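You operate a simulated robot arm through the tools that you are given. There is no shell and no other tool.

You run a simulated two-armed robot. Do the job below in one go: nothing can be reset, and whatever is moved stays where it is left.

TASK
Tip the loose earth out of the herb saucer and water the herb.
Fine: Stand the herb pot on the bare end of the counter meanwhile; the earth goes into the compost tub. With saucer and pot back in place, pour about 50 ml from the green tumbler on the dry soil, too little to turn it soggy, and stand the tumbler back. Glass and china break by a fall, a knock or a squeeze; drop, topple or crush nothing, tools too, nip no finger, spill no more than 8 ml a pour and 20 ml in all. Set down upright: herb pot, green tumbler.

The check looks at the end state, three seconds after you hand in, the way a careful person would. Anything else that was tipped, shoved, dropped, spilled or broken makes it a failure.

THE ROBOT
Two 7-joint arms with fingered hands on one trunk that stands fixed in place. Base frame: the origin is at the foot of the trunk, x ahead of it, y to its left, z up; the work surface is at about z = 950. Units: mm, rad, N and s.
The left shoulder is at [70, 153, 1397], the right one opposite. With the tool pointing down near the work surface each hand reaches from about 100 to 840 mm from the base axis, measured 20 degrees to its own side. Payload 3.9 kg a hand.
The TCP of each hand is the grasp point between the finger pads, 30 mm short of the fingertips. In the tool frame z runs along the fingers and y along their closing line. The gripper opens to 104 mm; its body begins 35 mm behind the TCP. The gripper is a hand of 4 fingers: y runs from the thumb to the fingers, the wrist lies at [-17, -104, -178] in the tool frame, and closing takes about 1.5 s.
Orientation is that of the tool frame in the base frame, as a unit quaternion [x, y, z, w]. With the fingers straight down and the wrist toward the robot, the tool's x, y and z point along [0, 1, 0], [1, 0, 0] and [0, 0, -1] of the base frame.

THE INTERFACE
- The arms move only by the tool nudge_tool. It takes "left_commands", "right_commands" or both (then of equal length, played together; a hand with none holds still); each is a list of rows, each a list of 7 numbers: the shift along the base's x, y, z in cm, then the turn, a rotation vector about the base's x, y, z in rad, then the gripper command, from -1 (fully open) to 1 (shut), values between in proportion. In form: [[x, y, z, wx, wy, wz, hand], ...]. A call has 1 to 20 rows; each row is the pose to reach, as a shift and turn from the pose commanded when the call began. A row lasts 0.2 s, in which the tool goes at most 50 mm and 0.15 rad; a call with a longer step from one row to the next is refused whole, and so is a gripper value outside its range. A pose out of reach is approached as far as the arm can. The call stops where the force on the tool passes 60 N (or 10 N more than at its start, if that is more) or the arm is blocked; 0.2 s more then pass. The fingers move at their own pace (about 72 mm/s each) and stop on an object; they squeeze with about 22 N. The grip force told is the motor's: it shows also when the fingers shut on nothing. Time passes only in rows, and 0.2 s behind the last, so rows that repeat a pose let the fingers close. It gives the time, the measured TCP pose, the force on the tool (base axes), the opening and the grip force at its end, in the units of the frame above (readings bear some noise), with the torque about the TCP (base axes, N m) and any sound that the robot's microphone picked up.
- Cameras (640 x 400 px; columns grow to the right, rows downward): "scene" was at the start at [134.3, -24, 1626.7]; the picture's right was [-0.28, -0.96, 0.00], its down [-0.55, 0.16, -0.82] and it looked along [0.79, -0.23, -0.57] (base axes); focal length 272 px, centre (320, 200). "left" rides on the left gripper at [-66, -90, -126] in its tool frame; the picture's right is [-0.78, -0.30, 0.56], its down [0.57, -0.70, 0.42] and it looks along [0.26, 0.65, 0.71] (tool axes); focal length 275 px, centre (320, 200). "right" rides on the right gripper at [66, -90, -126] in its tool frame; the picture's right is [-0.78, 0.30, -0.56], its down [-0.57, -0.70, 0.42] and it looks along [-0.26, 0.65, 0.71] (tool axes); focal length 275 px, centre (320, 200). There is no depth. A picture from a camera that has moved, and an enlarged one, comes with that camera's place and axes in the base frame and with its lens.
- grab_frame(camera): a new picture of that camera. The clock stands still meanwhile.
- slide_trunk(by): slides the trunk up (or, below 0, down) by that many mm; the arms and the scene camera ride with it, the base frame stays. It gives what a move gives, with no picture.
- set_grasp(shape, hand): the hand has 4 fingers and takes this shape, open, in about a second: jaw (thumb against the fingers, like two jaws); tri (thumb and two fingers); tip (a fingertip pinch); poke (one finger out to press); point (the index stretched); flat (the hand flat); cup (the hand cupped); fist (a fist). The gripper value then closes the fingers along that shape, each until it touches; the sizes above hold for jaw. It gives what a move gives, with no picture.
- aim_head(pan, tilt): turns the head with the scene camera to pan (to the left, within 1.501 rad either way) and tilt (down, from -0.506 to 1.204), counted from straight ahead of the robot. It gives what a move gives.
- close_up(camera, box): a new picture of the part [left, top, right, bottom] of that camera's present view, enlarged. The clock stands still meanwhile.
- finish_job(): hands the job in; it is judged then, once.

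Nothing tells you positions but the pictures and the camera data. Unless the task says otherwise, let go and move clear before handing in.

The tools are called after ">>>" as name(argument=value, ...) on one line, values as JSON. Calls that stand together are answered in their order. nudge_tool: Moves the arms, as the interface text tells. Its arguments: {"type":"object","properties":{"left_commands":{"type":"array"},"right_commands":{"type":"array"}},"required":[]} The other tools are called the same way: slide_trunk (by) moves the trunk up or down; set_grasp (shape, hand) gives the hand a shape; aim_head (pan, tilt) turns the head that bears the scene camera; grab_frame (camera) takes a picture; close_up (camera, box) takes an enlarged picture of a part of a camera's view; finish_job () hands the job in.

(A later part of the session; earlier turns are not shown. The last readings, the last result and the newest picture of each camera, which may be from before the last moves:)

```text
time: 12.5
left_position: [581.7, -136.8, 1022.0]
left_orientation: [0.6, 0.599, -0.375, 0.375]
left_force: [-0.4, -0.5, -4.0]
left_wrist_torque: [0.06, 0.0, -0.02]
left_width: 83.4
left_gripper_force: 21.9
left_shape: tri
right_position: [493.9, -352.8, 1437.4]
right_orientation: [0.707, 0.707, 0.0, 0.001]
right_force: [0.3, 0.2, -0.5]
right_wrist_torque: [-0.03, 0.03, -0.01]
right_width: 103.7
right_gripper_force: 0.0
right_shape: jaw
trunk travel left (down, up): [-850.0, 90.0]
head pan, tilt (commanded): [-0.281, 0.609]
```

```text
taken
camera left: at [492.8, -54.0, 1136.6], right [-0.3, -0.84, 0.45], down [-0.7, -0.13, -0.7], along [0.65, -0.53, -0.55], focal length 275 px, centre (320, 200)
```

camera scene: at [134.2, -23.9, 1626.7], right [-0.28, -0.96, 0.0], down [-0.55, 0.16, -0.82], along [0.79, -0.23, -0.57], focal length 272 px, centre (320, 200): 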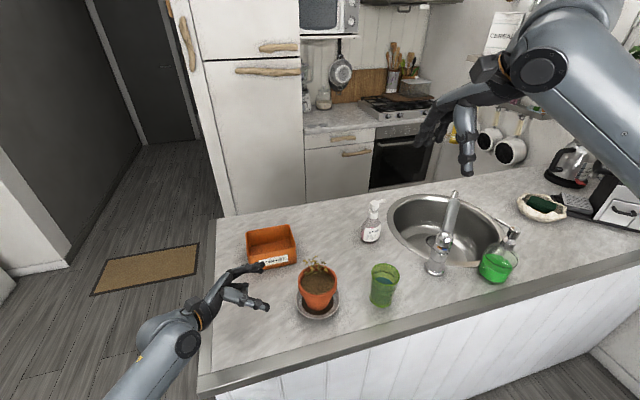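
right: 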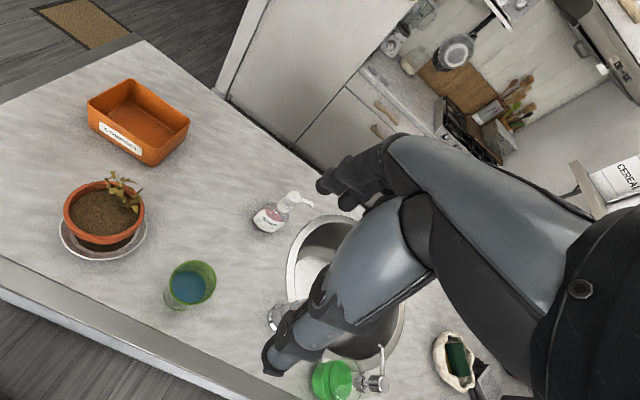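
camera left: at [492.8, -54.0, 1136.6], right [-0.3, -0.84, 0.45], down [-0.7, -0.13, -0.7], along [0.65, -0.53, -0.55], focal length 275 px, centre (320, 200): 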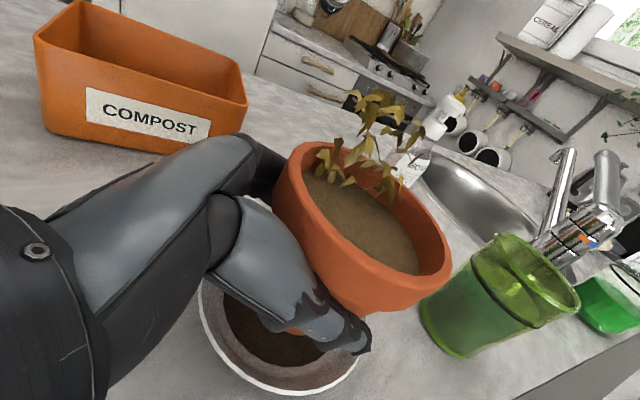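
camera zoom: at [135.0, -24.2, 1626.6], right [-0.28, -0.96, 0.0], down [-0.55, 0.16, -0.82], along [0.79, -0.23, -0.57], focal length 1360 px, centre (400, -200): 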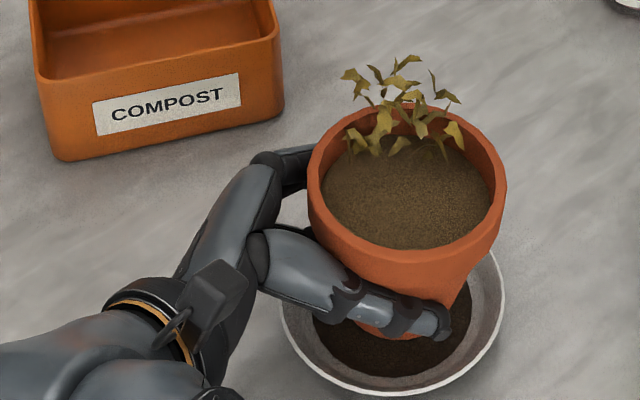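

The pot is lifted about 15 mm and hangs steadily, with roughly 4 N of weight. I'll raise it clear and carry it left to the bare end, about (582, 70).

>>> nudge_tool(left_commands=[[0, 0, 1, 0, 0, 0, 0], [0, 0, 2.5, 0, 0, 0, 0], [0, 0, 4, 0, 0, 0, 0], [0, 0.5, 5, 0, 0, 0, 0], [0, 2, 5.5, 0, 0, 0, 0], [0, 4, 5.5, 0, 0, 0, 0], [0, 6.5, 5.5, 0, 0, 0, 0], [0, 9, 5.5, 0, 0, 0, 0], [0, 11.5, 5.5, 0, 0, 0, 0], [0, 14, 5.5, 0, 0, 0, 0], [0, 16.5, 5.5, 0, 0, 0, 0], [0, 19, 5.5, 0, 0, 0, 0], [0, 21, 5.5, 0, 0, 0, 0], [0, 22.3, 5.5, 0, 0, 0, 0], [0, 23, 5.5, 0, 0, 0, 0], [0, 23, 5.5, 0, 0, 0, 0]])

>>> grab_frame(camera="scene")

>>> grab_frame(camera="right")

>>> close_up(camera="scene", box=[160, 240, 350, 360])

```text
time: 15.9
left_position: [582.2, 91.9, 1077.2]
left_orientation: [0.6, 0.6, -0.375, 0.374]
left_force: [0.4, -0.6, -3.7]
left_wrist_torque: [0.06, 0.03, 0.03]
left_width: 83.7
left_gripper_force: 22.4
left_shape: tri
right_position: [493.5, -352.4, 1436.8]
right_orientation: [0.708, 0.706, 0.0, 0.0]
right_force: [0.1, 0.2, 0.2]
right_wrist_torque: [-0.01, 0.01, 0.03]
right_width: 103.5
right_gripper_force: 0.1
right_shape: jaw
trunk travel left (down, up): [-850.0, 90.0]
head pan, tilt (commanded): [-0.281, 0.609]
```

```text
taken
camera scene: at [135.0, -23.9, 1626.6], right [-0.28, -0.96, 0.0], down [-0.55, 0.16, -0.82], along [0.79, -0.23, -0.57], focal length 272 px, centre (320, 200)
```

scene: 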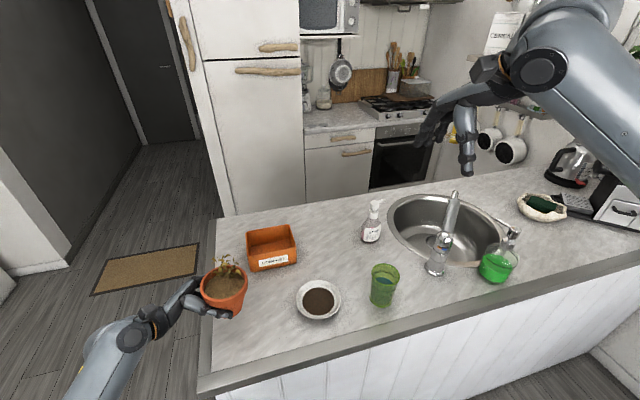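

```text
taken
camera right: at [404.2, -286.5, 1565.0], right [0.29, -0.78, 0.56], down [-0.7, -0.57, -0.43], along [0.65, -0.27, -0.71], focal length 275 px, centre (320, 200)
```

right: 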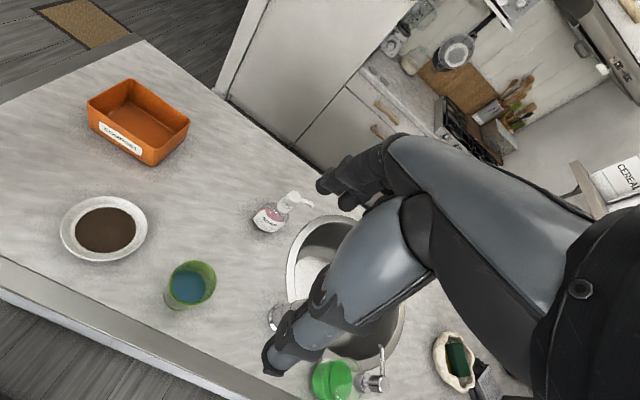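

```text
3.33 times, centred on (255, 300) of scene
camera zoom: at [135.0, -23.9, 1626.6], right [-0.28, -0.96, 0.0], down [-0.55, 0.16, -0.82], along [0.79, -0.23, -0.57], focal length 906 px, centre (537, -133)
```

zoom: 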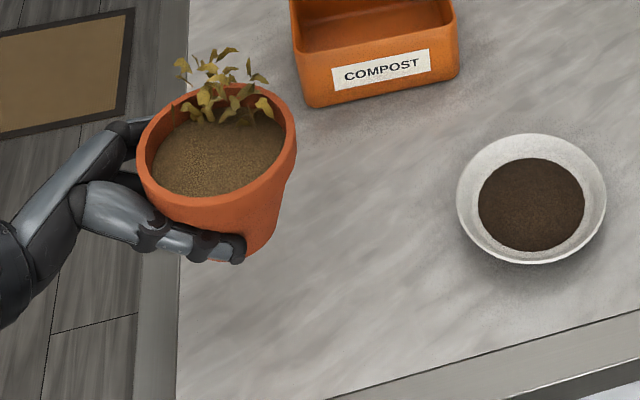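

The pot is upright above the bare end at about (577, 74), well inside the counter edge at y≈134. I'll lower it to just above the surface.

>>> nudge_tool(left_commands=[[0, 0, -1, 0, 0, 0, 0], [0, -0.2, -2.5, 0, 0, 0, 0], [0, -0.4, -4, 0, 0, 0, 0], [0, -0.5, -5.5, 0, 0, 0, 0], [0, -0.5, -6.5, 0, 0, 0, 0], [0, -0.5, -6.9, 0, 0, 0, 0], [0, -0.5, -6.9, 0, 0, 0, 0]])

>>> close_up(camera="scene", box=[160, 260, 310, 360])

```text
time: 17.5
left_position: [581.6, 87.5, 1007.3]
left_orientation: [0.6, 0.6, -0.375, 0.374]
left_force: [-0.5, 0.4, -3.4]
left_wrist_torque: [0.06, 0.08, -0.02]
left_width: 83.5
left_gripper_force: 22.2
left_shape: tri
right_position: [494.5, -352.9, 1438.8]
right_orientation: [0.708, 0.707, 0.0, 0.0]
right_force: [0.7, -0.6, 0.0]
right_wrist_torque: [0.0, 0.01, 0.0]
right_width: 103.7
right_gripper_force: 0.0
right_shape: jaw
trunk travel left (down, up): [-850.0, 90.0]
head pan, tilt (commanded): [-0.281, 0.609]
```

```text
4.00 times, centred on (235, 310) of scene
camera zoom: at [135.0, -23.9, 1626.6], right [-0.28, -0.96, 0.0], down [-0.55, 0.16, -0.82], along [0.79, -0.23, -0.57], focal length 1088 px, centre (660, -240)
```

zoom: 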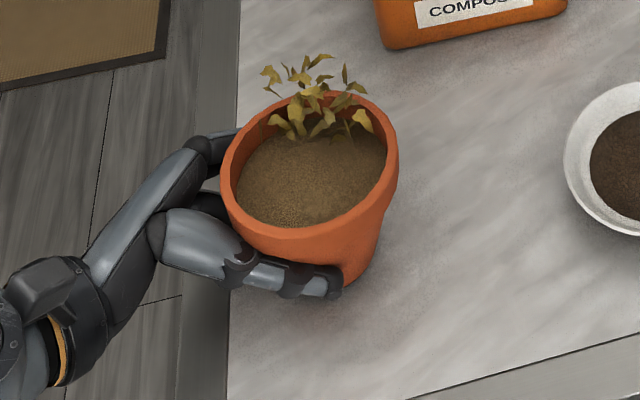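

No contact yet, so I'll lower in small steps and watch the vertical force.

>>> nudge_tool(left_commands=[[0, 0, -0.1, 0, 0, 0, 0], [0, 0, -0.2, 0, 0, 0, 0], [0, 0, -0.3, 0, 0, 0, 0], [0, 0, -0.3, 0, 0, 0, 0]])

```text
time: 18.5
left_position: [583.1, 86.6, 1005.0]
left_orientation: [0.599, 0.6, -0.375, 0.375]
left_force: [-0.8, -0.3, -4.1]
left_wrist_torque: [0.06, 0.02, -0.03]
left_width: 83.4
left_gripper_force: 22.3
left_shape: tri
right_position: [493.0, -353.0, 1438.4]
right_orientation: [0.708, 0.707, 0.001, 0.0]
right_force: [-0.4, -0.5, 0.8]
right_wrist_torque: [0.02, -0.02, 0.05]
right_width: 103.6
right_gripper_force: 0.1
right_shape: jaw
trunk travel left (down, up): [-850.0, 90.0]
head pan, tilt (commanded): [-0.281, 0.609]
```

Still hanging free. I'll lower a little more.

>>> nudge_tool(left_commands=[[0, 0, -0.1, 0, 0, 0, 0], [0, 0, -0.2, 0, 0, 0, 0], [0, 0, -0.3, 0, 0, 0, 0], [0, 0, -0.3, 0, 0, 0, 0]])

```text
time: 19.5
left_position: [583.3, 88.7, 1001.8]
left_orientation: [0.599, 0.6, -0.375, 0.375]
left_force: [1.3, 0.6, -4.4]
left_wrist_torque: [0.06, 0.03, -0.02]
left_width: 83.4
left_gripper_force: 22.4
left_shape: tri
right_position: [493.5, -352.4, 1437.2]
right_orientation: [0.708, 0.706, 0.001, 0.0]
right_force: [0.0, 0.1, -0.5]
right_wrist_torque: [-0.02, 0.03, -0.03]
right_width: 103.6
right_gripper_force: 0.1
right_shape: jaw
trunk travel left (down, up): [-850.0, 90.0]
head pan, tilt (commanded): [-0.281, 0.609]
```

>>> nudge_tool(left_commands=[[0, 0, -0.1, 0, 0, 0, 0], [0, 0, -0.2, 0, 0, 0, 0], [0, 0, -0.2, 0, 0, 0, 0]])

>>> grab_frame(camera="left")

```text
time: 20.3
left_position: [581.9, 87.4, 1000.2]
left_orientation: [0.6, 0.599, -0.375, 0.375]
left_force: [0.7, 1.0, -1.9]
left_wrist_torque: [0.03, 0.03, 0.0]
left_width: 83.6
left_gripper_force: 22.0
left_shape: tri
right_position: [493.6, -351.8, 1437.3]
right_orientation: [0.707, 0.707, 0.001, 0.001]
right_force: [0.7, 0.0, -0.3]
right_wrist_torque: [0.0, -0.01, 0.02]
right_width: 103.7
right_gripper_force: 0.1
right_shape: jaw
trunk travel left (down, up): [-850.0, 90.0]
head pan, tilt (commanded): [-0.281, 0.609]
```

```text
taken
camera left: at [492.9, 171.8, 1114.5], right [-0.3, -0.84, 0.45], down [-0.7, -0.13, -0.7], along [0.65, -0.53, -0.55], focal length 275 px, centre (320, 200)
```

left: 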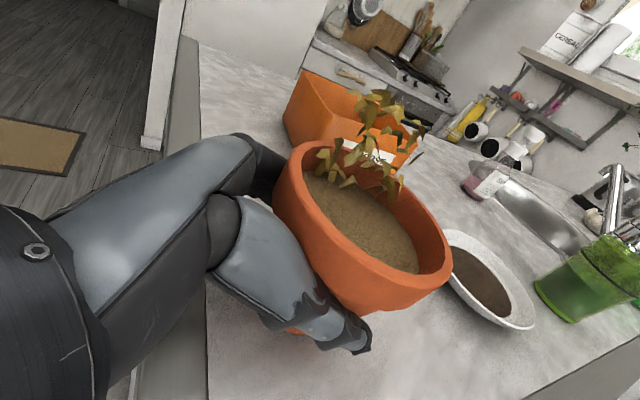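

The load has begun to come off the hand, so the pot is touching. I'll go down one more millimetre and see the force settle near zero.

>>> nudge_tool(left_commands=[[0, 0, -0.05, 0, 0, 0, 0], [0, 0, -0.1, 0, 0, 0, 0], [0, 0, -0.1, 0, 0, 0, 0]])

```text
time: 21.1
left_position: [580.9, 88.6, 998.9]
left_orientation: [0.6, 0.599, -0.374, 0.375]
left_force: [2.3, 2.0, 3.2]
left_wrist_torque: [-0.12, -0.06, 0.08]
left_width: 83.8
left_gripper_force: 21.7
left_shape: tri
right_position: [493.8, -350.8, 1438.8]
right_orientation: [0.708, 0.706, 0.001, 0.0]
right_force: [0.6, -0.1, 0.1]
right_wrist_torque: [0.02, -0.03, -0.03]
right_width: 103.5
right_gripper_force: 0.0
right_shape: jaw
trunk travel left (down, up): [-850.0, 90.0]
head pan, tilt (commanded): [-0.281, 0.609]
```

The pot is standing on the counter now. I'll open the fingers slowly and check that it stays put.

>>> nudge_tool(left_commands=[[0, 0, 0, 0, 0, 0, -0.4], [0, 0, 0, 0, 0, 0, -0.6], [0, 0, 0, 0, 0, 0, -0.7], [0, 0, 0, 0, 0, 0, -0.8], [0, 0, 0, 0, 0, 0, -0.9], [0, 0, 0, 0, 0, 0, -1], [0, 0, 0, 0, 0, 0, -1]])

>>> close_up(camera="scene", box=[160, 260, 310, 360])

>>> grab_frame(camera="left")

```text
time: 22.7
left_position: [581.8, 86.7, 998.7]
left_orientation: [0.6, 0.6, -0.375, 0.374]
left_force: [1.1, 0.0, -1.3]
left_wrist_torque: [-0.03, 0.02, -0.04]
left_width: 103.8
left_gripper_force: 0.1
left_shape: tri
right_position: [493.3, -351.7, 1438.8]
right_orientation: [0.708, 0.706, 0.001, 0.0]
right_force: [-0.3, 0.5, 0.3]
right_wrist_torque: [-0.02, -0.01, 0.01]
right_width: 103.8
right_gripper_force: 0.0
right_shape: jaw
trunk travel left (down, up): [-850.0, 90.0]
head pan, tilt (commanded): [-0.281, 0.609]
```

```text
4.00 times, centred on (235, 310) of scene
camera zoom: at [134.7, -23.7, 1626.6], right [-0.28, -0.96, 0.0], down [-0.55, 0.16, -0.82], along [0.79, -0.23, -0.57], focal length 1088 px, centre (660, -240)
```

zoom: 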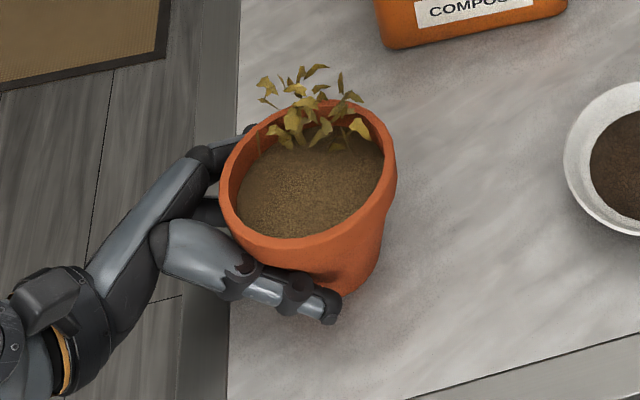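

```text
taken
camera left: at [492.4, 171.3, 1113.3], right [-0.3, -0.84, 0.45], down [-0.7, -0.13, -0.7], along [0.65, -0.53, -0.55], focal length 275 px, centre (320, 200)
```

left: 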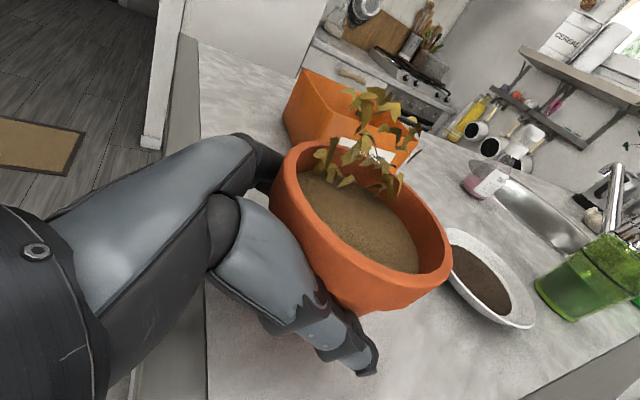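

The pot stands free on the bare end. I'll draw the left hand straight back off it.

>>> nudge_tool(left_commands=[[0, 0.5, 0, 0, 0, 0, -1], [0, 1.5, 0, 0, 0, 0, -1], [0, 3, 0, 0, 0, 0, -1], [0, 5, 0, 0, 0, 0, -1], [0, 7.5, 0, 0, 0, 0, -1], [0, 10, 0.5, 0, 0, 0, -1], [0, 13, 2, 0, 0, 0, -1], [0, 15, 4, 0, 0, 0, -1], [0, 15, 4, 0, 0, 0, -1]])

>>> grab_frame(camera="scene")

>>> grab_frame(camera="left")

>>> close_up(camera="scene", box=[280, 260, 400, 335])

```text
time: 24.7
left_position: [580.3, 236.6, 1039.6]
left_orientation: [0.6, 0.6, -0.375, 0.375]
left_force: [-0.1, -0.6, 0.1]
left_wrist_torque: [-0.01, 0.0, 0.0]
left_width: 104.1
left_gripper_force: 0.1
left_shape: tri
right_position: [493.7, -353.2, 1437.6]
right_orientation: [0.708, 0.706, 0.001, 0.001]
right_force: [0.3, -0.7, 0.4]
right_wrist_torque: [0.02, -0.02, 0.01]
right_width: 103.7
right_gripper_force: 0.1
right_shape: jaw
trunk travel left (down, up): [-850.0, 90.0]
head pan, tilt (commanded): [-0.281, 0.609]
```

```text
taken
camera scene: at [134.4, -24.2, 1626.7], right [-0.28, -0.96, 0.0], down [-0.55, 0.16, -0.82], along [0.79, -0.23, -0.57], focal length 272 px, centre (320, 200)
```

scene: 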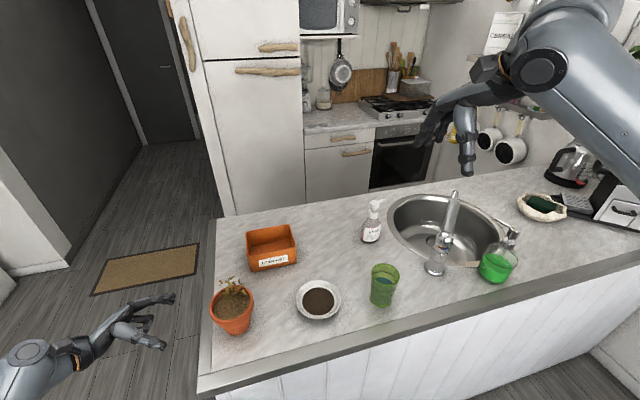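

```text
taken
camera left: at [491.9, 320.7, 1154.1], right [-0.3, -0.84, 0.45], down [-0.7, -0.13, -0.7], along [0.65, -0.53, -0.55], focal length 275 px, centre (320, 200)
```

left: 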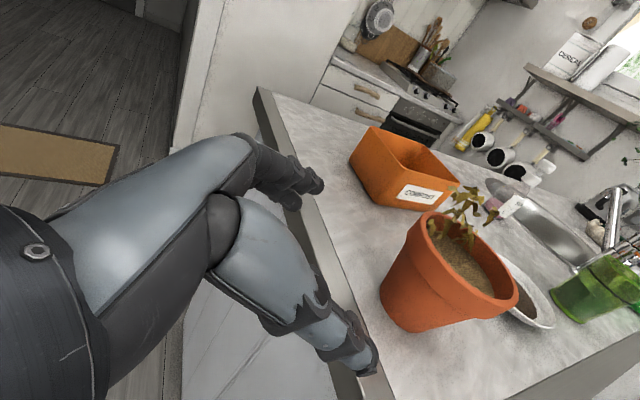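

```text
5.33 times, centred on (340, 298) of scene
camera zoom: at [134.4, -24.2, 1626.7], right [-0.28, -0.96, 0.0], down [-0.55, 0.16, -0.82], along [0.79, -0.23, -0.57], focal length 1450 px, centre (213, -320)
```

zoom: 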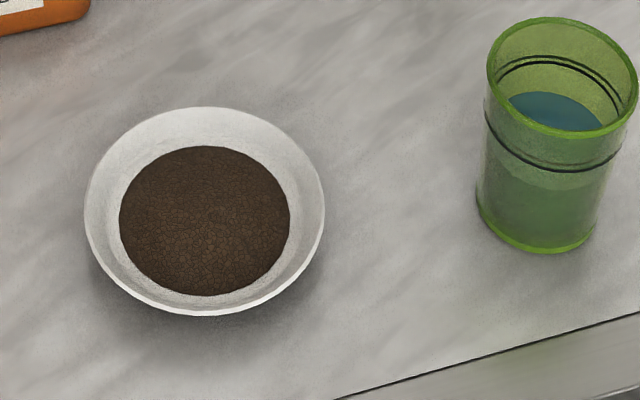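

The pot stands on the bare end and the saucer holds a disc of earth, centred near (583, -150) with radius about 62. Next I'll bring the right hand down in front of the saucer, pitched 45°, to study its side profile before choosing a grip.

>>> nudge_tool(right_commands=[[-1.5, 3, -2, 0, -0.13, 0, -1], [-3, 6, -5, 0, -0.26, 0, -1], [-4.5, 9, -8.5, 0, -0.39, 0, -1], [-6, 12, -12, 0, -0.52, 0, -1], [-7.3, 14.5, -15.8, 0, -0.65, 0, -1], [-7.3, 16.2, -20, 0, -0.785, 0, -1], [-7.3, 16.2, -24.5, 0, -0.785, 0, -1], [-7.3, 16.2, -29, 0, -0.785, 0, -1], [-7.3, 16.2, -33.5, 0, -0.785, 0, -1], [-7.3, 16.2, -38, 0, -0.785, 0, -1], [-7.3, 16.2, -41.5, 0, -0.785, 0, -1], [-7.3, 16.2, -42.8, 0, -0.785, 0, -1], [-7.3, 16.2, -42.8, 0, -0.785, 0, -1]])

>>> grab_frame(camera="right")

>>> grab_frame(camera="scene")

```text
time: 27.5
left_position: [579.4, 235.8, 1041.0]
left_orientation: [0.6, 0.599, -0.374, 0.375]
left_force: [-0.2, -0.9, 0.3]
left_wrist_torque: [0.02, 0.02, 0.01]
left_width: 103.5
left_gripper_force: 0.2
left_shape: tri
right_position: [423.7, -252.3, 1156.5]
right_orientation: [0.654, 0.652, 0.272, 0.27]
right_force: [-0.1, -0.4, 0.8]
right_wrist_torque: [-0.04, 0.0, -0.01]
right_width: 103.9
right_gripper_force: 0.0
right_shape: jaw
right hand out of reach, approached as far as the arm can: row 2, 3, 4, 5, 6, 7, 8, 9, 10, 11, 12, 13
trunk travel left (down, up): [-850.0, 90.0]
head pan, tilt (commanded): [-0.281, 0.609]
```

```text
taken
camera right: at [271.8, -186.1, 1184.4], right [-0.19, -0.78, 0.6], down [-0.2, -0.57, -0.8], along [0.96, -0.27, -0.05], focal length 275 px, centre (320, 200)
```

right: 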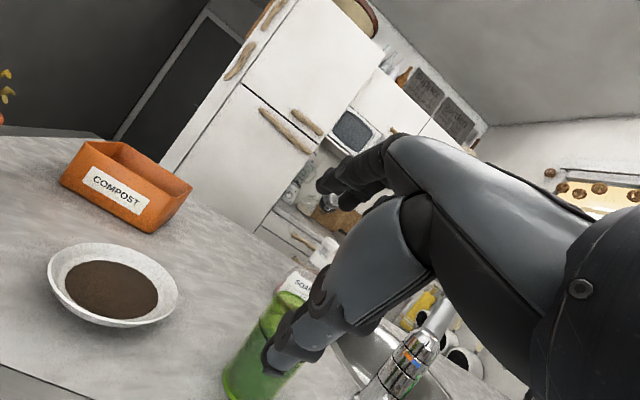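

```text
taken
camera scene: at [132.3, -26.5, 1626.8], right [-0.28, -0.96, 0.0], down [-0.55, 0.16, -0.82], along [0.79, -0.23, -0.57], focal length 272 px, centre (320, 200)
```

scene: 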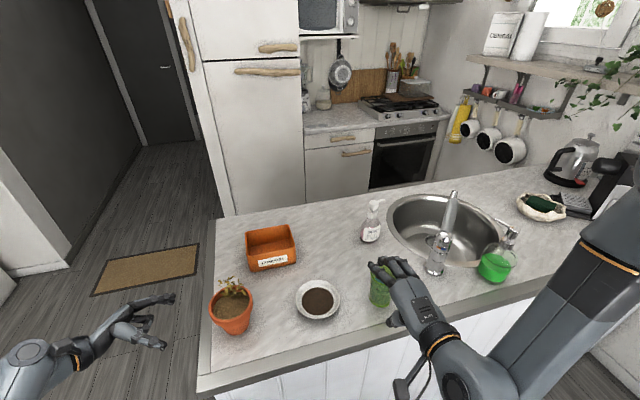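

The arm cannot fold that close to the body with the fingers pitched forward, but this viewpoint shows the saucer well. I'll zoom in on its profile.

>>> close_up(camera="right", box=[30, 225, 200, 340])

>>> close_up(camera="left", box=[490, 240, 620, 340])

```text
3.48 times, centred on (115, 282) of right
camera zoom: at [271.8, -186.1, 1184.4], right [-0.19, -0.78, 0.6], down [-0.2, -0.57, -0.8], along [0.96, -0.27, -0.05], focal length 958 px, centre (1033, -87)
```

zoom: 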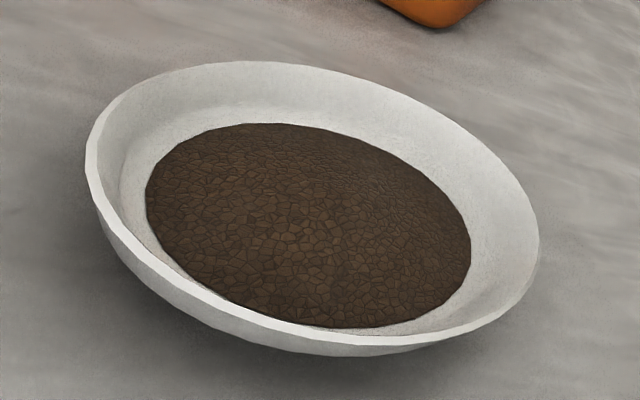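

```text
4.00 times, centred on (555, 290) of left
camera zoom: at [490.7, 318.8, 1155.2], right [-0.3, -0.84, 0.45], down [-0.7, -0.13, -0.7], along [0.65, -0.53, -0.55], focal length 1101 px, centre (-620, -160)
```

zoom: 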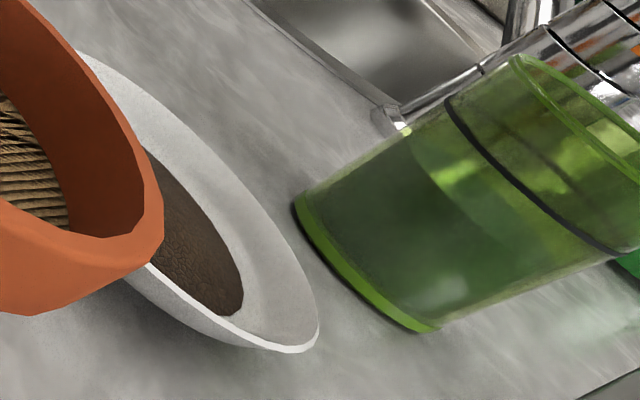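

The saucer's wall flares at roughly 45–50°, so a fingertip can reach under its rim while the thumb presses from above. The left hand from the near-left side looks best, clear of both pot and tumbler. I'll raise it over the pot and turn it thumb-up to test that it can reach that pose.

>>> nudge_tool(left_commands=[[0, 0, 4.5, 0, 0, 0, -0.6], [0, 0, 9, 0, 0, 0, -0.2], [0, 0, 13.5, 0, 0, 0, 0.2], [0, 0, 18, 0, 0, 0, 0.6], [-0.1, -2.1, 18, -0.0275, 0.1009, 0.0886, 0.6], [-0.3, -4.2, 18, -0.0549, 0.2018, 0.1772, 0.6], [-0.4, -6.3, 18, -0.0824, 0.3027, 0.2658, 0.6], [-0.6, -8.5, 18, -0.1099, 0.4036, 0.3545, 0.6], [-0.7, -10.6, 18, -0.1374, 0.5045, 0.4431, 0.6], [-0.9, -12.7, 18, -0.1648, 0.6054, 0.5317, 0.6], [-1, -14.8, 18, -0.1923, 0.7063, 0.6203, 0.6], [-1.1, -16.9, 18, -0.2198, 0.8071, 0.7089, 0.6], [-1.3, -19, 18, -0.2472, 0.908, 0.7975, 0.6], [-1.4, -21.1, 18, -0.2747, 1.0089, 0.8861, 0.6], [-1.6, -23.3, 18, -0.3022, 1.1098, 0.9748, 0.6], [-1.7, -25.4, 18, -0.3297, 1.2107, 1.0634, 0.6], [-1.9, -27.5, 18, -0.3571, 1.3116, 1.152, 0.6], [-2, -29.6, 18, -0.3846, 1.4125, 1.2406, 0.6], [-2, -29.6, 18, -0.3846, 1.4125, 1.2406, 0.6]])

>>> grab_frame(camera="scene")

>>> grab_frame(camera="left")

```text
time: 31.4
left_position: [588.9, 11.3, 1196.7]
left_orientation: [-0.279, 0.843, -0.414, 0.201]
left_force: [0.1, 0.1, 0.5]
left_wrist_torque: [-0.01, -0.02, 0.0]
left_width: 21.1
left_gripper_force: 0.1
left_shape: tri
right_position: [427.9, -250.1, 1157.3]
right_orientation: [0.653, 0.654, 0.272, 0.27]
right_force: [-0.4, 0.3, 0.3]
right_wrist_torque: [-0.02, -0.01, 0.01]
right_width: 103.6
right_gripper_force: 0.0
right_shape: jaw
trunk travel left (down, up): [-850.0, 90.0]
head pan, tilt (commanded): [-0.281, 0.609]
stopped in row 19 (left hand): the arm was blocked; the commanded pose is now the measured one
```

```text
taken
camera scene: at [135.1, -23.6, 1626.6], right [-0.28, -0.96, 0.0], down [-0.55, 0.16, -0.82], along [0.79, -0.23, -0.57], focal length 272 px, centre (320, 200)
```

scene: 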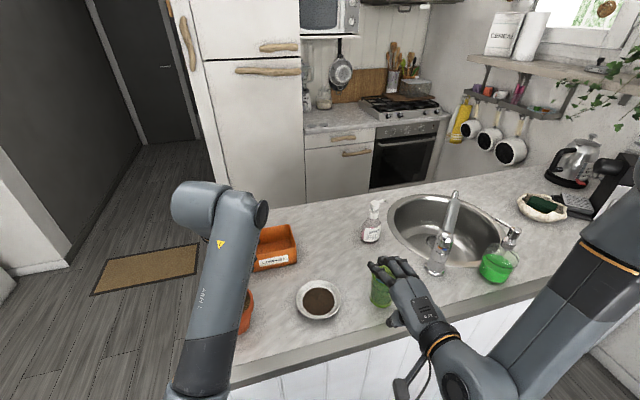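

```text
taken
camera left: at [595.1, 82.1, 1349.8], right [1.0, 0.02, 0.0], down [0.02, -0.97, 0.26], along [0.01, -0.26, -0.97], focal length 275 px, centre (320, 200)
```

left: 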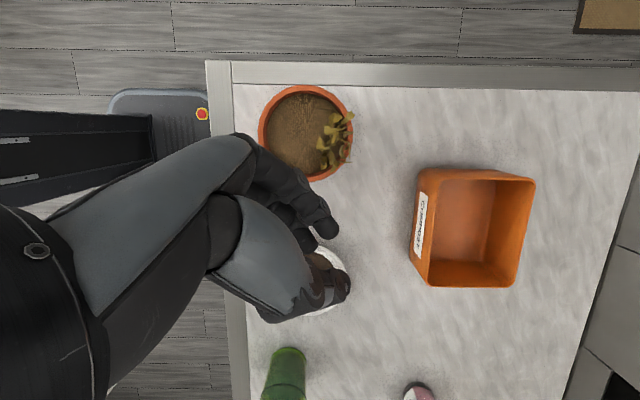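

The turned hand came within 9° of the wanted pose before the arm was blocked high up. I'll try the same orientation lower and nearer the saucer's near-left side, where the arm is more extended.

>>> nudge_tool(left_commands=[[-1.5, -1.5, -1, -0.03, 0.006, -0.02, 0.6], [-3.5, -3.5, -3, -0.06, 0.012, -0.04, 0.6], [-5.5, -5.5, -5.5, -0.09, 0.018, -0.06, 0.6], [-7.2, -7.1, -8.5, -0.12, 0.024, -0.075, 0.6], [-7.2, -7.1, -12, -0.141, 0.029, -0.089, 0.6], [-7.2, -7.1, -15, -0.141, 0.029, -0.089, 0.6], [-7.2, -7.1, -15, -0.141, 0.029, -0.089, 0.6]])

>>> grab_frame(camera="scene")

>>> grab_frame(camera="left")

```text
time: 32.0
left_position: [582.7, 64.6, 1159.9]
left_orientation: [-0.275, 0.857, -0.36, 0.245]
left_force: [0.0, 0.3, -0.5]
left_wrist_torque: [0.0, 0.02, 0.01]
left_width: 20.9
left_gripper_force: 0.1
left_shape: tri
right_position: [426.3, -249.3, 1157.6]
right_orientation: [0.654, 0.653, 0.27, 0.27]
right_force: [-0.4, 1.0, -0.2]
right_wrist_torque: [0.02, 0.04, -0.04]
right_width: 104.1
right_gripper_force: 0.0
right_shape: jaw
trunk travel left (down, up): [-850.0, 90.0]
head pan, tilt (commanded): [-0.281, 0.609]
stopped in row 3 (left hand): the arm was blocked; the commanded pose is now the measured one
```

```text
taken
camera scene: at [134.2, -22.0, 1626.8], right [-0.28, -0.96, 0.0], down [-0.55, 0.16, -0.82], along [0.79, -0.23, -0.57], focal length 272 px, centre (320, 200)
```

scene: 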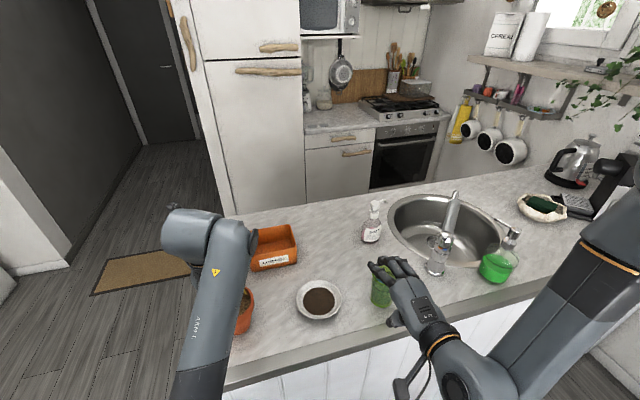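

```text
taken
camera left: at [580.6, 115.0, 1319.8], right [1.0, 0.06, 0.05], down [0.05, -0.99, 0.14], along [0.06, -0.13, -0.99], focal length 275 px, centre (320, 200)
```

left: 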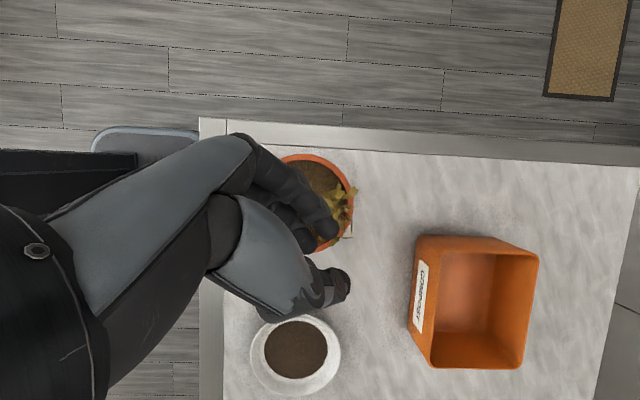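

That roll is past the joint limit and the arm drifted above the pot, though without touching it. I'll lift straight up first, then turn the hand back the other way into the pose family that worked for the pot.

>>> nudge_tool(left_commands=[[0, 0, 4, 0, 0, 0, 0.6], [0, 0, 8, 0, 0, 0, 0.6]])

>>> grab_frame(camera="left")

>>> close_up(camera="scene", box=[160, 180, 320, 350])

```text
time: 32.6
left_position: [605.6, 134.0, 1214.1]
left_orientation: [-0.289, 0.865, -0.291, 0.29]
left_force: [-0.4, -0.5, -0.3]
left_wrist_torque: [0.01, 0.0, 0.02]
left_width: 21.1
left_gripper_force: 0.0
left_shape: tri
left hand out of reach, approached as far as the arm can: row 2
right_position: [427.6, -248.9, 1157.5]
right_orientation: [0.653, 0.653, 0.271, 0.271]
right_force: [0.4, 0.8, 0.4]
right_wrist_torque: [-0.01, -0.02, 0.01]
right_width: 103.9
right_gripper_force: 0.1
right_shape: jaw
trunk travel left (down, up): [-850.0, 90.0]
head pan, tilt (commanded): [-0.281, 0.609]
stopped in row 2 (left hand): the arm was blocked; the commanded pose is now the measured one
```

```text
taken
camera left: at [595.0, 161.0, 1379.4], right [0.99, 0.14, 0.09], down [0.14, -0.99, 0.0], along [0.09, 0.01, -1.0], focal length 275 px, centre (320, 200)
```

left: 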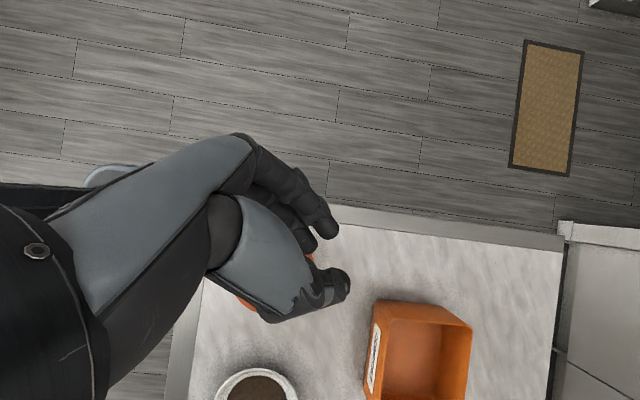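

```text
2.35 times, centred on (240, 265) of scene
camera zoom: at [135.6, -22.5, 1626.6], right [-0.28, -0.96, 0.0], down [-0.55, 0.16, -0.82], along [0.79, -0.23, -0.57], focal length 640 px, centre (508, 47)
```

zoom: 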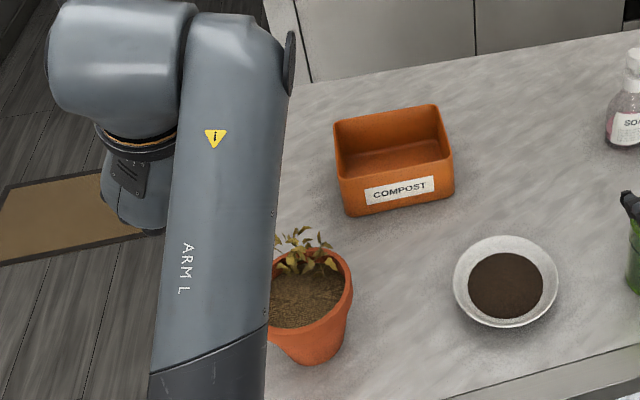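

The arm is sliding along its limit with the hand now beyond the pot and clear of it. I'll unwind the wrist back to the earlier side-pointing pose over the free space to the left.

>>> nudge_tool(left_commands=[[0, 0.6, 0.2, 0.0208, -0.068, -0.1085, 0.6], [-0.2, 1.2, 0.4, 0.0415, -0.136, -0.217, 0.6], [-0.3, 1.8, 0.6, 0.0623, -0.204, -0.3255, 0.6], [-0.4, 2.4, 0.8, 0.0831, -0.272, -0.434, 0.6], [-0.5, 3, 1, 0.1039, -0.34, -0.5425, 0.6], [-0.6, 3.6, 1.2, 0.1246, -0.408, -0.651, 0.6], [-0.7, 4.2, 1.4, 0.1454, -0.476, -0.7595, 0.6], [-0.8, 4.8, 1.6, 0.1662, -0.544, -0.868, 0.6], [-0.9, 5.4, 1.6, 0.187, -0.612, -0.9766, 0.6], [-1, 6, 1.6, 0.2077, -0.68, -1.0851, 0.6], [-1.1, 6.6, 1.6, 0.2285, -0.748, -1.1936, 0.6], [-1.2, 7.2, 1.6, 0.2493, -0.816, -1.3021, 0.6], [-1.3, 7.8, 1.6, 0.2701, -0.884, -1.4106, 0.6], [-1.4, 8.4, 1.6, 0.2908, -0.952, -1.5191, 0.6], [-1.5, 8.6, 1.6, 0.3116, -1.02, -1.6276, 0.6], [-1.5, 8.6, 1.6, 0.3116, -1.02, -1.6276, 0.6]])

>>> grab_frame(camera="scene")

>>> grab_frame(camera="left")

```text
time: 36.0
left_position: [589.3, 218.7, 1229.7]
left_orientation: [0.6, 0.599, -0.375, 0.375]
left_force: [1.2, 0.2, 0.4]
left_wrist_torque: [-0.04, -0.01, 0.02]
left_width: 20.8
left_gripper_force: 0.1
left_shape: tri
right_position: [426.8, -250.0, 1157.8]
right_orientation: [0.654, 0.653, 0.271, 0.271]
right_force: [-0.4, -0.3, -0.7]
right_wrist_torque: [-0.03, 0.0, -0.03]
right_width: 104.1
right_gripper_force: 0.1
right_shape: jaw
trunk travel left (down, up): [-850.0, 90.0]
head pan, tilt (commanded): [-0.281, 0.609]
```

```text
taken
camera scene: at [134.1, -24.4, 1626.7], right [-0.28, -0.96, 0.0], down [-0.55, 0.16, -0.82], along [0.79, -0.23, -0.57], focal length 272 px, centre (320, 200)
```

scene: 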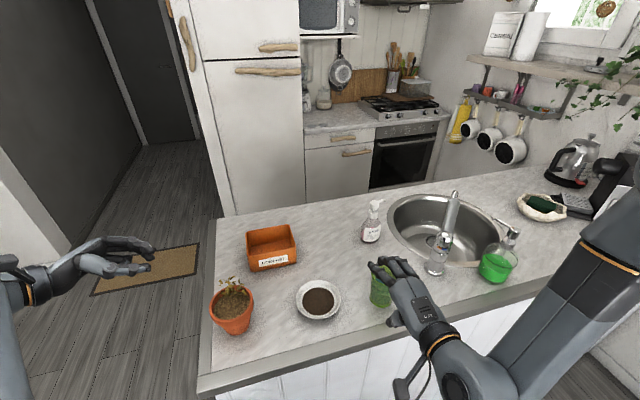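

```text
taken
camera left: at [499.9, 302.6, 1343.9], right [-0.3, -0.84, 0.45], down [-0.7, -0.13, -0.7], along [0.65, -0.53, -0.55], focal length 275 px, centre (320, 200)
```

left: 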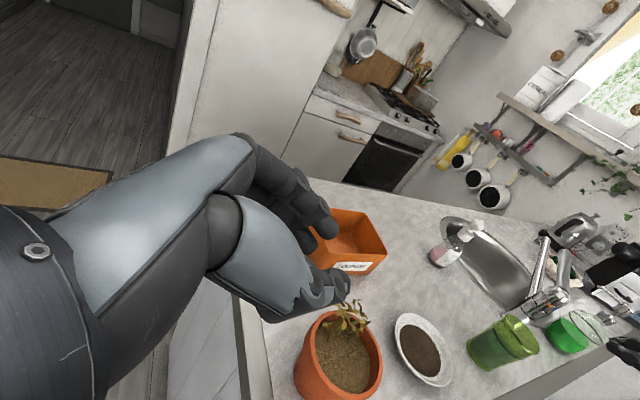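

The left arm is back in a healthy posture. I'll test the opposite roll, thumb underneath, with the left hand here in free air.

>>> nudge_tool(left_commands=[[0, 0, 0, 0.0237, -0.1167, -0.0832, 0.6], [0, 0, 0, 0.0474, -0.2334, -0.1664, 0.6], [0, 0, 0, 0.071, -0.3501, -0.2496, 0.6], [0, 0, 0, 0.0947, -0.4668, -0.3328, 0.6], [0, 0, 0, 0.1184, -0.5835, -0.416, 0.6], [0, 0, 0, 0.1421, -0.7002, -0.4992, 0.6], [0, 0, 0, 0.1658, -0.8169, -0.5824, 0.6], [0, 0, 0, 0.1895, -0.9336, -0.6656, 0.6], [0, 0, 0, 0.2131, -1.0503, -0.7488, 0.6], [0, 0, 0, 0.2368, -1.167, -0.832, 0.6], [0, 0, 0, 0.2605, -1.2837, -0.9152, 0.6], [0, 0, 0, 0.2605, -1.2837, -0.9152, 0.6]])

>>> grab_frame(camera="scene")

```text
time: 38.6
left_position: [588.5, 220.8, 1230.0]
left_orientation: [0.924, -0.002, -0.001, 0.383]
left_force: [0.2, 0.2, 0.1]
left_wrist_torque: [0.01, 0.0, -0.03]
left_width: 20.7
left_gripper_force: 0.0
left_shape: tri
right_position: [425.8, -250.8, 1157.7]
right_orientation: [0.653, 0.653, 0.271, 0.271]
right_force: [0.0, 0.3, 0.4]
right_wrist_torque: [-0.04, -0.03, -0.02]
right_width: 103.9
right_gripper_force: 0.0
right_shape: jaw
trunk travel left (down, up): [-850.0, 90.0]
head pan, tilt (commanded): [-0.281, 0.609]
```

```text
taken
camera scene: at [134.1, -23.8, 1626.7], right [-0.28, -0.96, 0.0], down [-0.55, 0.16, -0.82], along [0.79, -0.23, -0.57], focal length 272 px, centre (320, 200)
```

scene: 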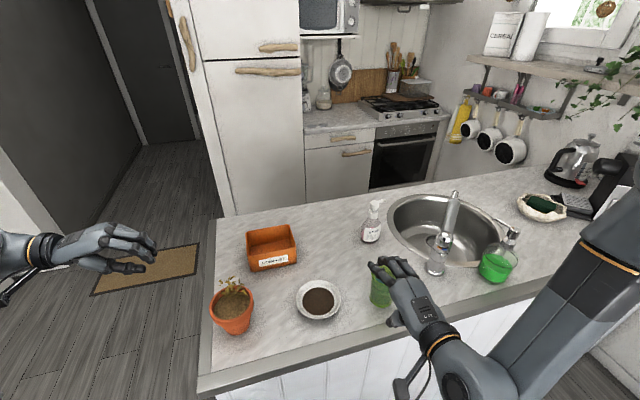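

The thumb-below pose is fully reachable. This view shows the hand in profile, so I'll zoom to see how low the thumb hangs relative to the fingertips.

>>> close_up(camera="scene", box=[40, 205, 170, 290])

>>> grab_frame(camera="left")

```text
4.71 times, centred on (105, 248) of scene
camera zoom: at [134.1, -23.8, 1626.7], right [-0.28, -0.96, 0.0], down [-0.55, 0.16, -0.82], along [0.79, -0.23, -0.57], focal length 1280 px, centre (1332, -24)
```

zoom: 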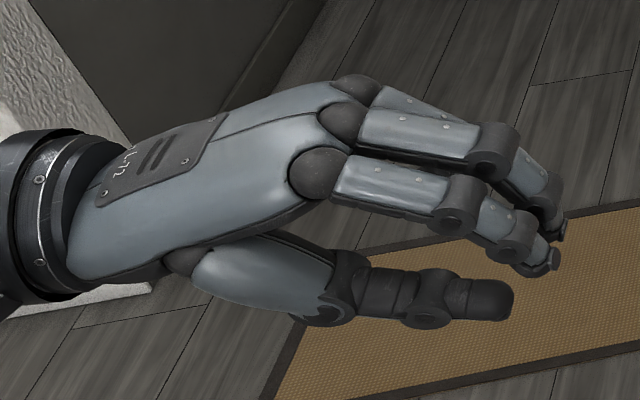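

```text
taken
camera left: at [523.9, 371.7, 1255.4], right [-0.78, -0.18, -0.6], down [0.57, 0.19, -0.8], along [0.26, -0.96, -0.05], focal length 275 px, centre (320, 200)
```

left: 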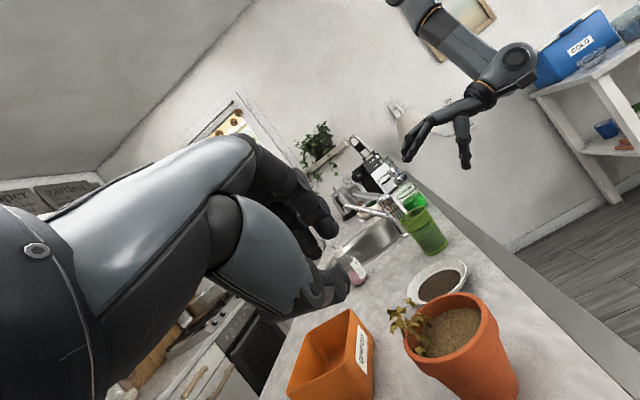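

This profile shows that in "tri" the fingertips converge, so a rim pinch would act like a hinge. I'll look at how "jaw" closes in the same pose, since straighter fingers would hold the saucer level.

>>> set_grasp(hand="left", shape="jaw")

>>> nudge_tool(left_commands=[[0, 0, 0, 0, 0, 0, -0.6], [0, 0, 0, 0, 0, 0, -0.2], [0, 0, 0, 0, 0, 0, 0.2], [0, 0, 0, 0, 0, 0, 0.6], [0, 0, 0, 0, 0, 0, 0.8], [0, 0, 0, 0, 0, 0, 0.8]])

>>> close_up(camera="scene", box=[40, 205, 170, 290])

```text
time: 39.5
left_position: [589.8, 218.8, 1230.2]
left_orientation: [0.924, 0.0, -0.001, 0.381]
left_force: [0.0, 0.4, 0.0]
left_wrist_torque: [-0.01, 0.04, 0.02]
left_width: 103.5
left_gripper_force: 0.0
left_shape: jaw
right_position: [425.7, -249.4, 1157.4]
right_orientation: [0.654, 0.653, 0.271, 0.271]
right_force: [0.0, -1.0, 0.6]
right_wrist_torque: [0.03, 0.02, 0.01]
right_width: 103.6
right_gripper_force: 0.1
right_shape: jaw
trunk travel left (down, up): [-850.0, 90.0]
head pan, tilt (commanded): [-0.281, 0.609]
```

```text
time: 41.0
left_position: [588.5, 219.6, 1229.9]
left_orientation: [0.924, -0.001, -0.001, 0.383]
left_force: [-0.7, -0.5, -0.7]
left_wrist_torque: [-0.01, 0.03, -0.03]
left_width: 10.7
left_gripper_force: 0.0
left_shape: jaw
right_position: [424.3, -250.3, 1157.5]
right_orientation: [0.654, 0.653, 0.271, 0.27]
right_force: [-0.5, 0.8, -0.3]
right_wrist_torque: [-0.02, -0.01, -0.02]
right_width: 104.0
right_gripper_force: 0.1
right_shape: jaw
trunk travel left (down, up): [-850.0, 90.0]
head pan, tilt (commanded): [-0.281, 0.609]
```

```text
4.71 times, centred on (105, 248) of scene
camera zoom: at [134.3, -23.9, 1626.7], right [-0.28, -0.96, 0.0], down [-0.55, 0.16, -0.82], along [0.79, -0.23, -0.57], focal length 1280 px, centre (1332, -24)
```

zoom: 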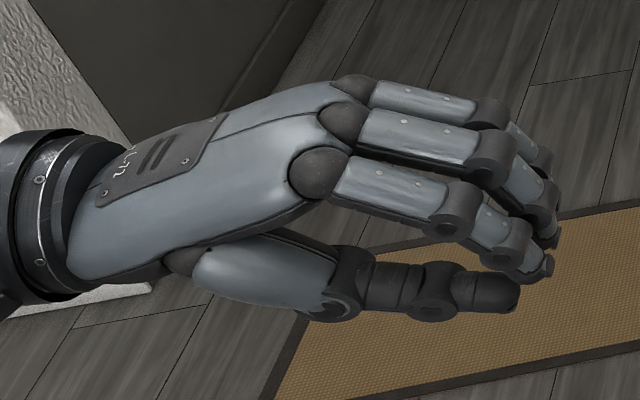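

Jaw closes the same way, so I'll use "tri" with the thumb flat under the flared rim and two fingers inside. I'll approach from the near-left, where nothing is in the way, starting with a test of the pre-approach pose above the counter.

>>> set_grasp(hand="left", shape="tri")

>>> nudge_tool(left_commands=[[-2.5, 0, 0, -0.0168, -0.0061, 0.0696, -0.5], [-5, 0, 0, -0.0335, -0.0122, 0.1392, 0], [-8, -1.5, 0, -0.0503, -0.0183, 0.2089, 0.3], [-10, -5, 0, -0.067, -0.0244, 0.2785, 0.6], [-10.5, -9, 0, -0.0838, -0.0306, 0.3481, 0.6], [-10.5, -13, 0, -0.1005, -0.0367, 0.4177, 0.6], [-10.5, -17, 0, -0.1173, -0.0428, 0.4873, 0.6], [-10.5, -21, -1, -0.134, -0.0489, 0.557, 0.6], [-10, -24.5, -3, -0.1508, -0.055, 0.6266, 0.6], [-9.5, -26.5, -6.5, -0.1675, -0.0611, 0.6962, 0.6], [-9.2, -27, -10.5, -0.1675, -0.0611, 0.6962, 0.6], [-9.2, -27, -14, -0.1675, -0.0611, 0.6962, 0.6], [-9.2, -27, -14, -0.1675, -0.0611, 0.6962, 0.6]])

>>> grab_frame(camera="scene")

>>> grab_frame(camera="left")

```text
time: 41.9
left_position: [588.8, 219.8, 1230.4]
left_orientation: [0.924, -0.002, -0.001, 0.382]
left_force: [-0.1, -0.5, 0.5]
left_wrist_torque: [-0.01, 0.0, -0.03]
left_width: 103.5
left_gripper_force: 0.1
left_shape: tri
right_position: [425.5, -250.6, 1157.2]
right_orientation: [0.654, 0.653, 0.271, 0.27]
right_force: [0.4, 0.0, -0.4]
right_wrist_torque: [0.0, -0.02, -0.03]
right_width: 104.0
right_gripper_force: 0.3
right_shape: jaw
trunk travel left (down, up): [-850.0, 90.0]
head pan, tilt (commanded): [-0.281, 0.609]
```

```text
time: 44.6
left_position: [496.8, -50.5, 1092.1]
left_orientation: [0.834, 0.301, 0.157, 0.435]
left_force: [0.6, -1.1, 0.9]
left_wrist_torque: [0.02, 0.01, 0.04]
left_width: 21.1
left_gripper_force: 0.0
left_shape: tri
right_position: [424.9, -251.1, 1156.8]
right_orientation: [0.653, 0.653, 0.272, 0.271]
right_force: [-0.6, -0.2, -0.5]
right_wrist_torque: [-0.01, -0.02, 0.03]
right_width: 104.0
right_gripper_force: 0.0
right_shape: jaw
trunk travel left (down, up): [-850.0, 90.0]
head pan, tilt (commanded): [-0.281, 0.609]
```

```text
taken
camera scene: at [133.4, -25.0, 1626.7], right [-0.28, -0.96, 0.0], down [-0.55, 0.16, -0.82], along [0.79, -0.23, -0.57], focal length 272 px, centre (320, 200)
```

scene: 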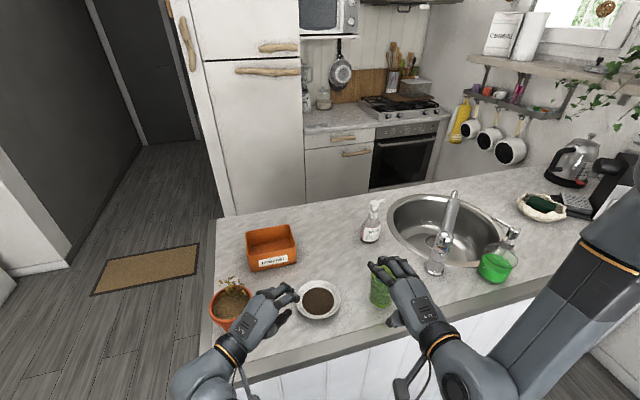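

```text
taken
camera left: at [347.6, 24.9, 1090.2], right [-0.41, -0.72, -0.56], down [0.4, 0.41, -0.82], along [0.82, -0.56, 0.12], focal length 275 px, centre (320, 200)
```

left: 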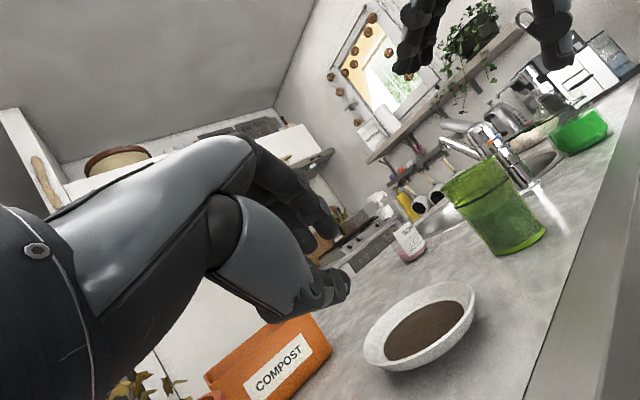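

The pre-approach pose is reached without trouble, and the wrist camera gives a fine side view of the saucer. I'll zoom in on it.

>>> close_up(camera="left", box=[350, 265, 490, 385])

>>> close_up(camera="left", box=[430, 150, 560, 270])

>>> close_up(camera="scene", box=[200, 260, 360, 360])

```text
3.33 times, centred on (420, 325) of left
camera zoom: at [347.6, 24.9, 1090.2], right [-0.41, -0.72, -0.56], down [0.4, 0.41, -0.82], along [0.82, -0.56, 0.12], focal length 918 px, centre (-13, -217)
```

zoom: 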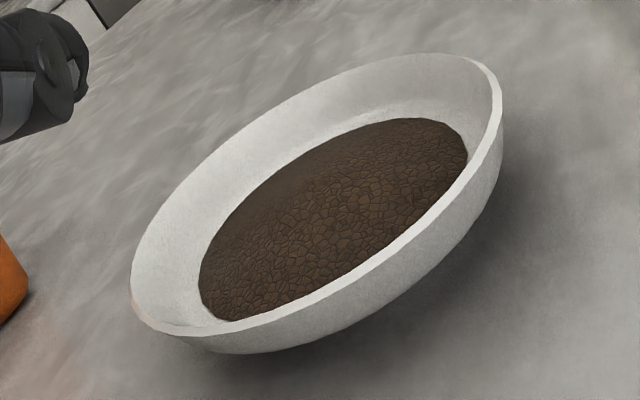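

```text
3.33 times, centred on (495, 210) of left
camera zoom: at [347.6, 24.9, 1090.2], right [-0.41, -0.72, -0.56], down [0.4, 0.41, -0.82], along [0.82, -0.56, 0.12], focal length 918 px, centre (-263, 167)
```

zoom: 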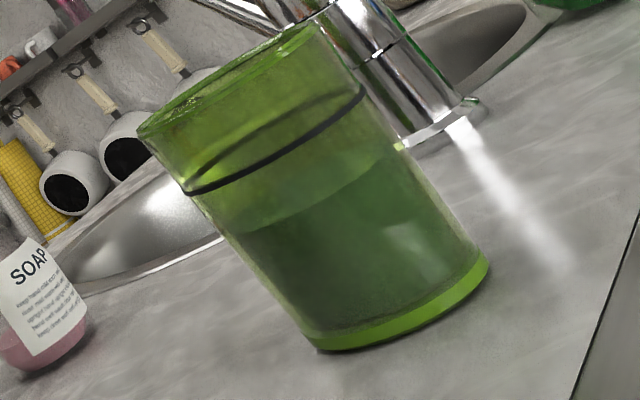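

```text
4.00 times, centred on (280, 310) of scene
camera zoom: at [133.4, -25.0, 1626.7], right [-0.28, -0.96, 0.0], down [-0.55, 0.16, -0.82], along [0.79, -0.23, -0.57], focal length 1088 px, centre (480, -240)
```

zoom: 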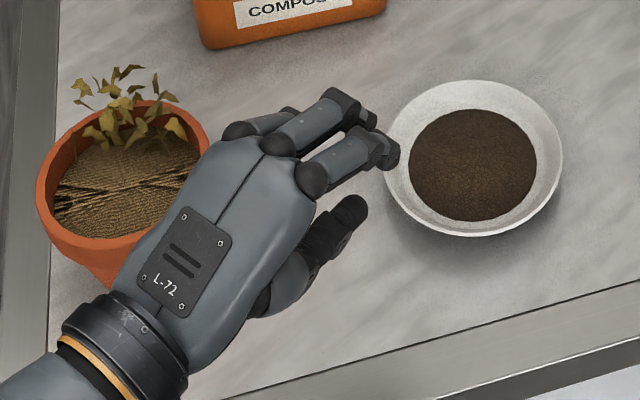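

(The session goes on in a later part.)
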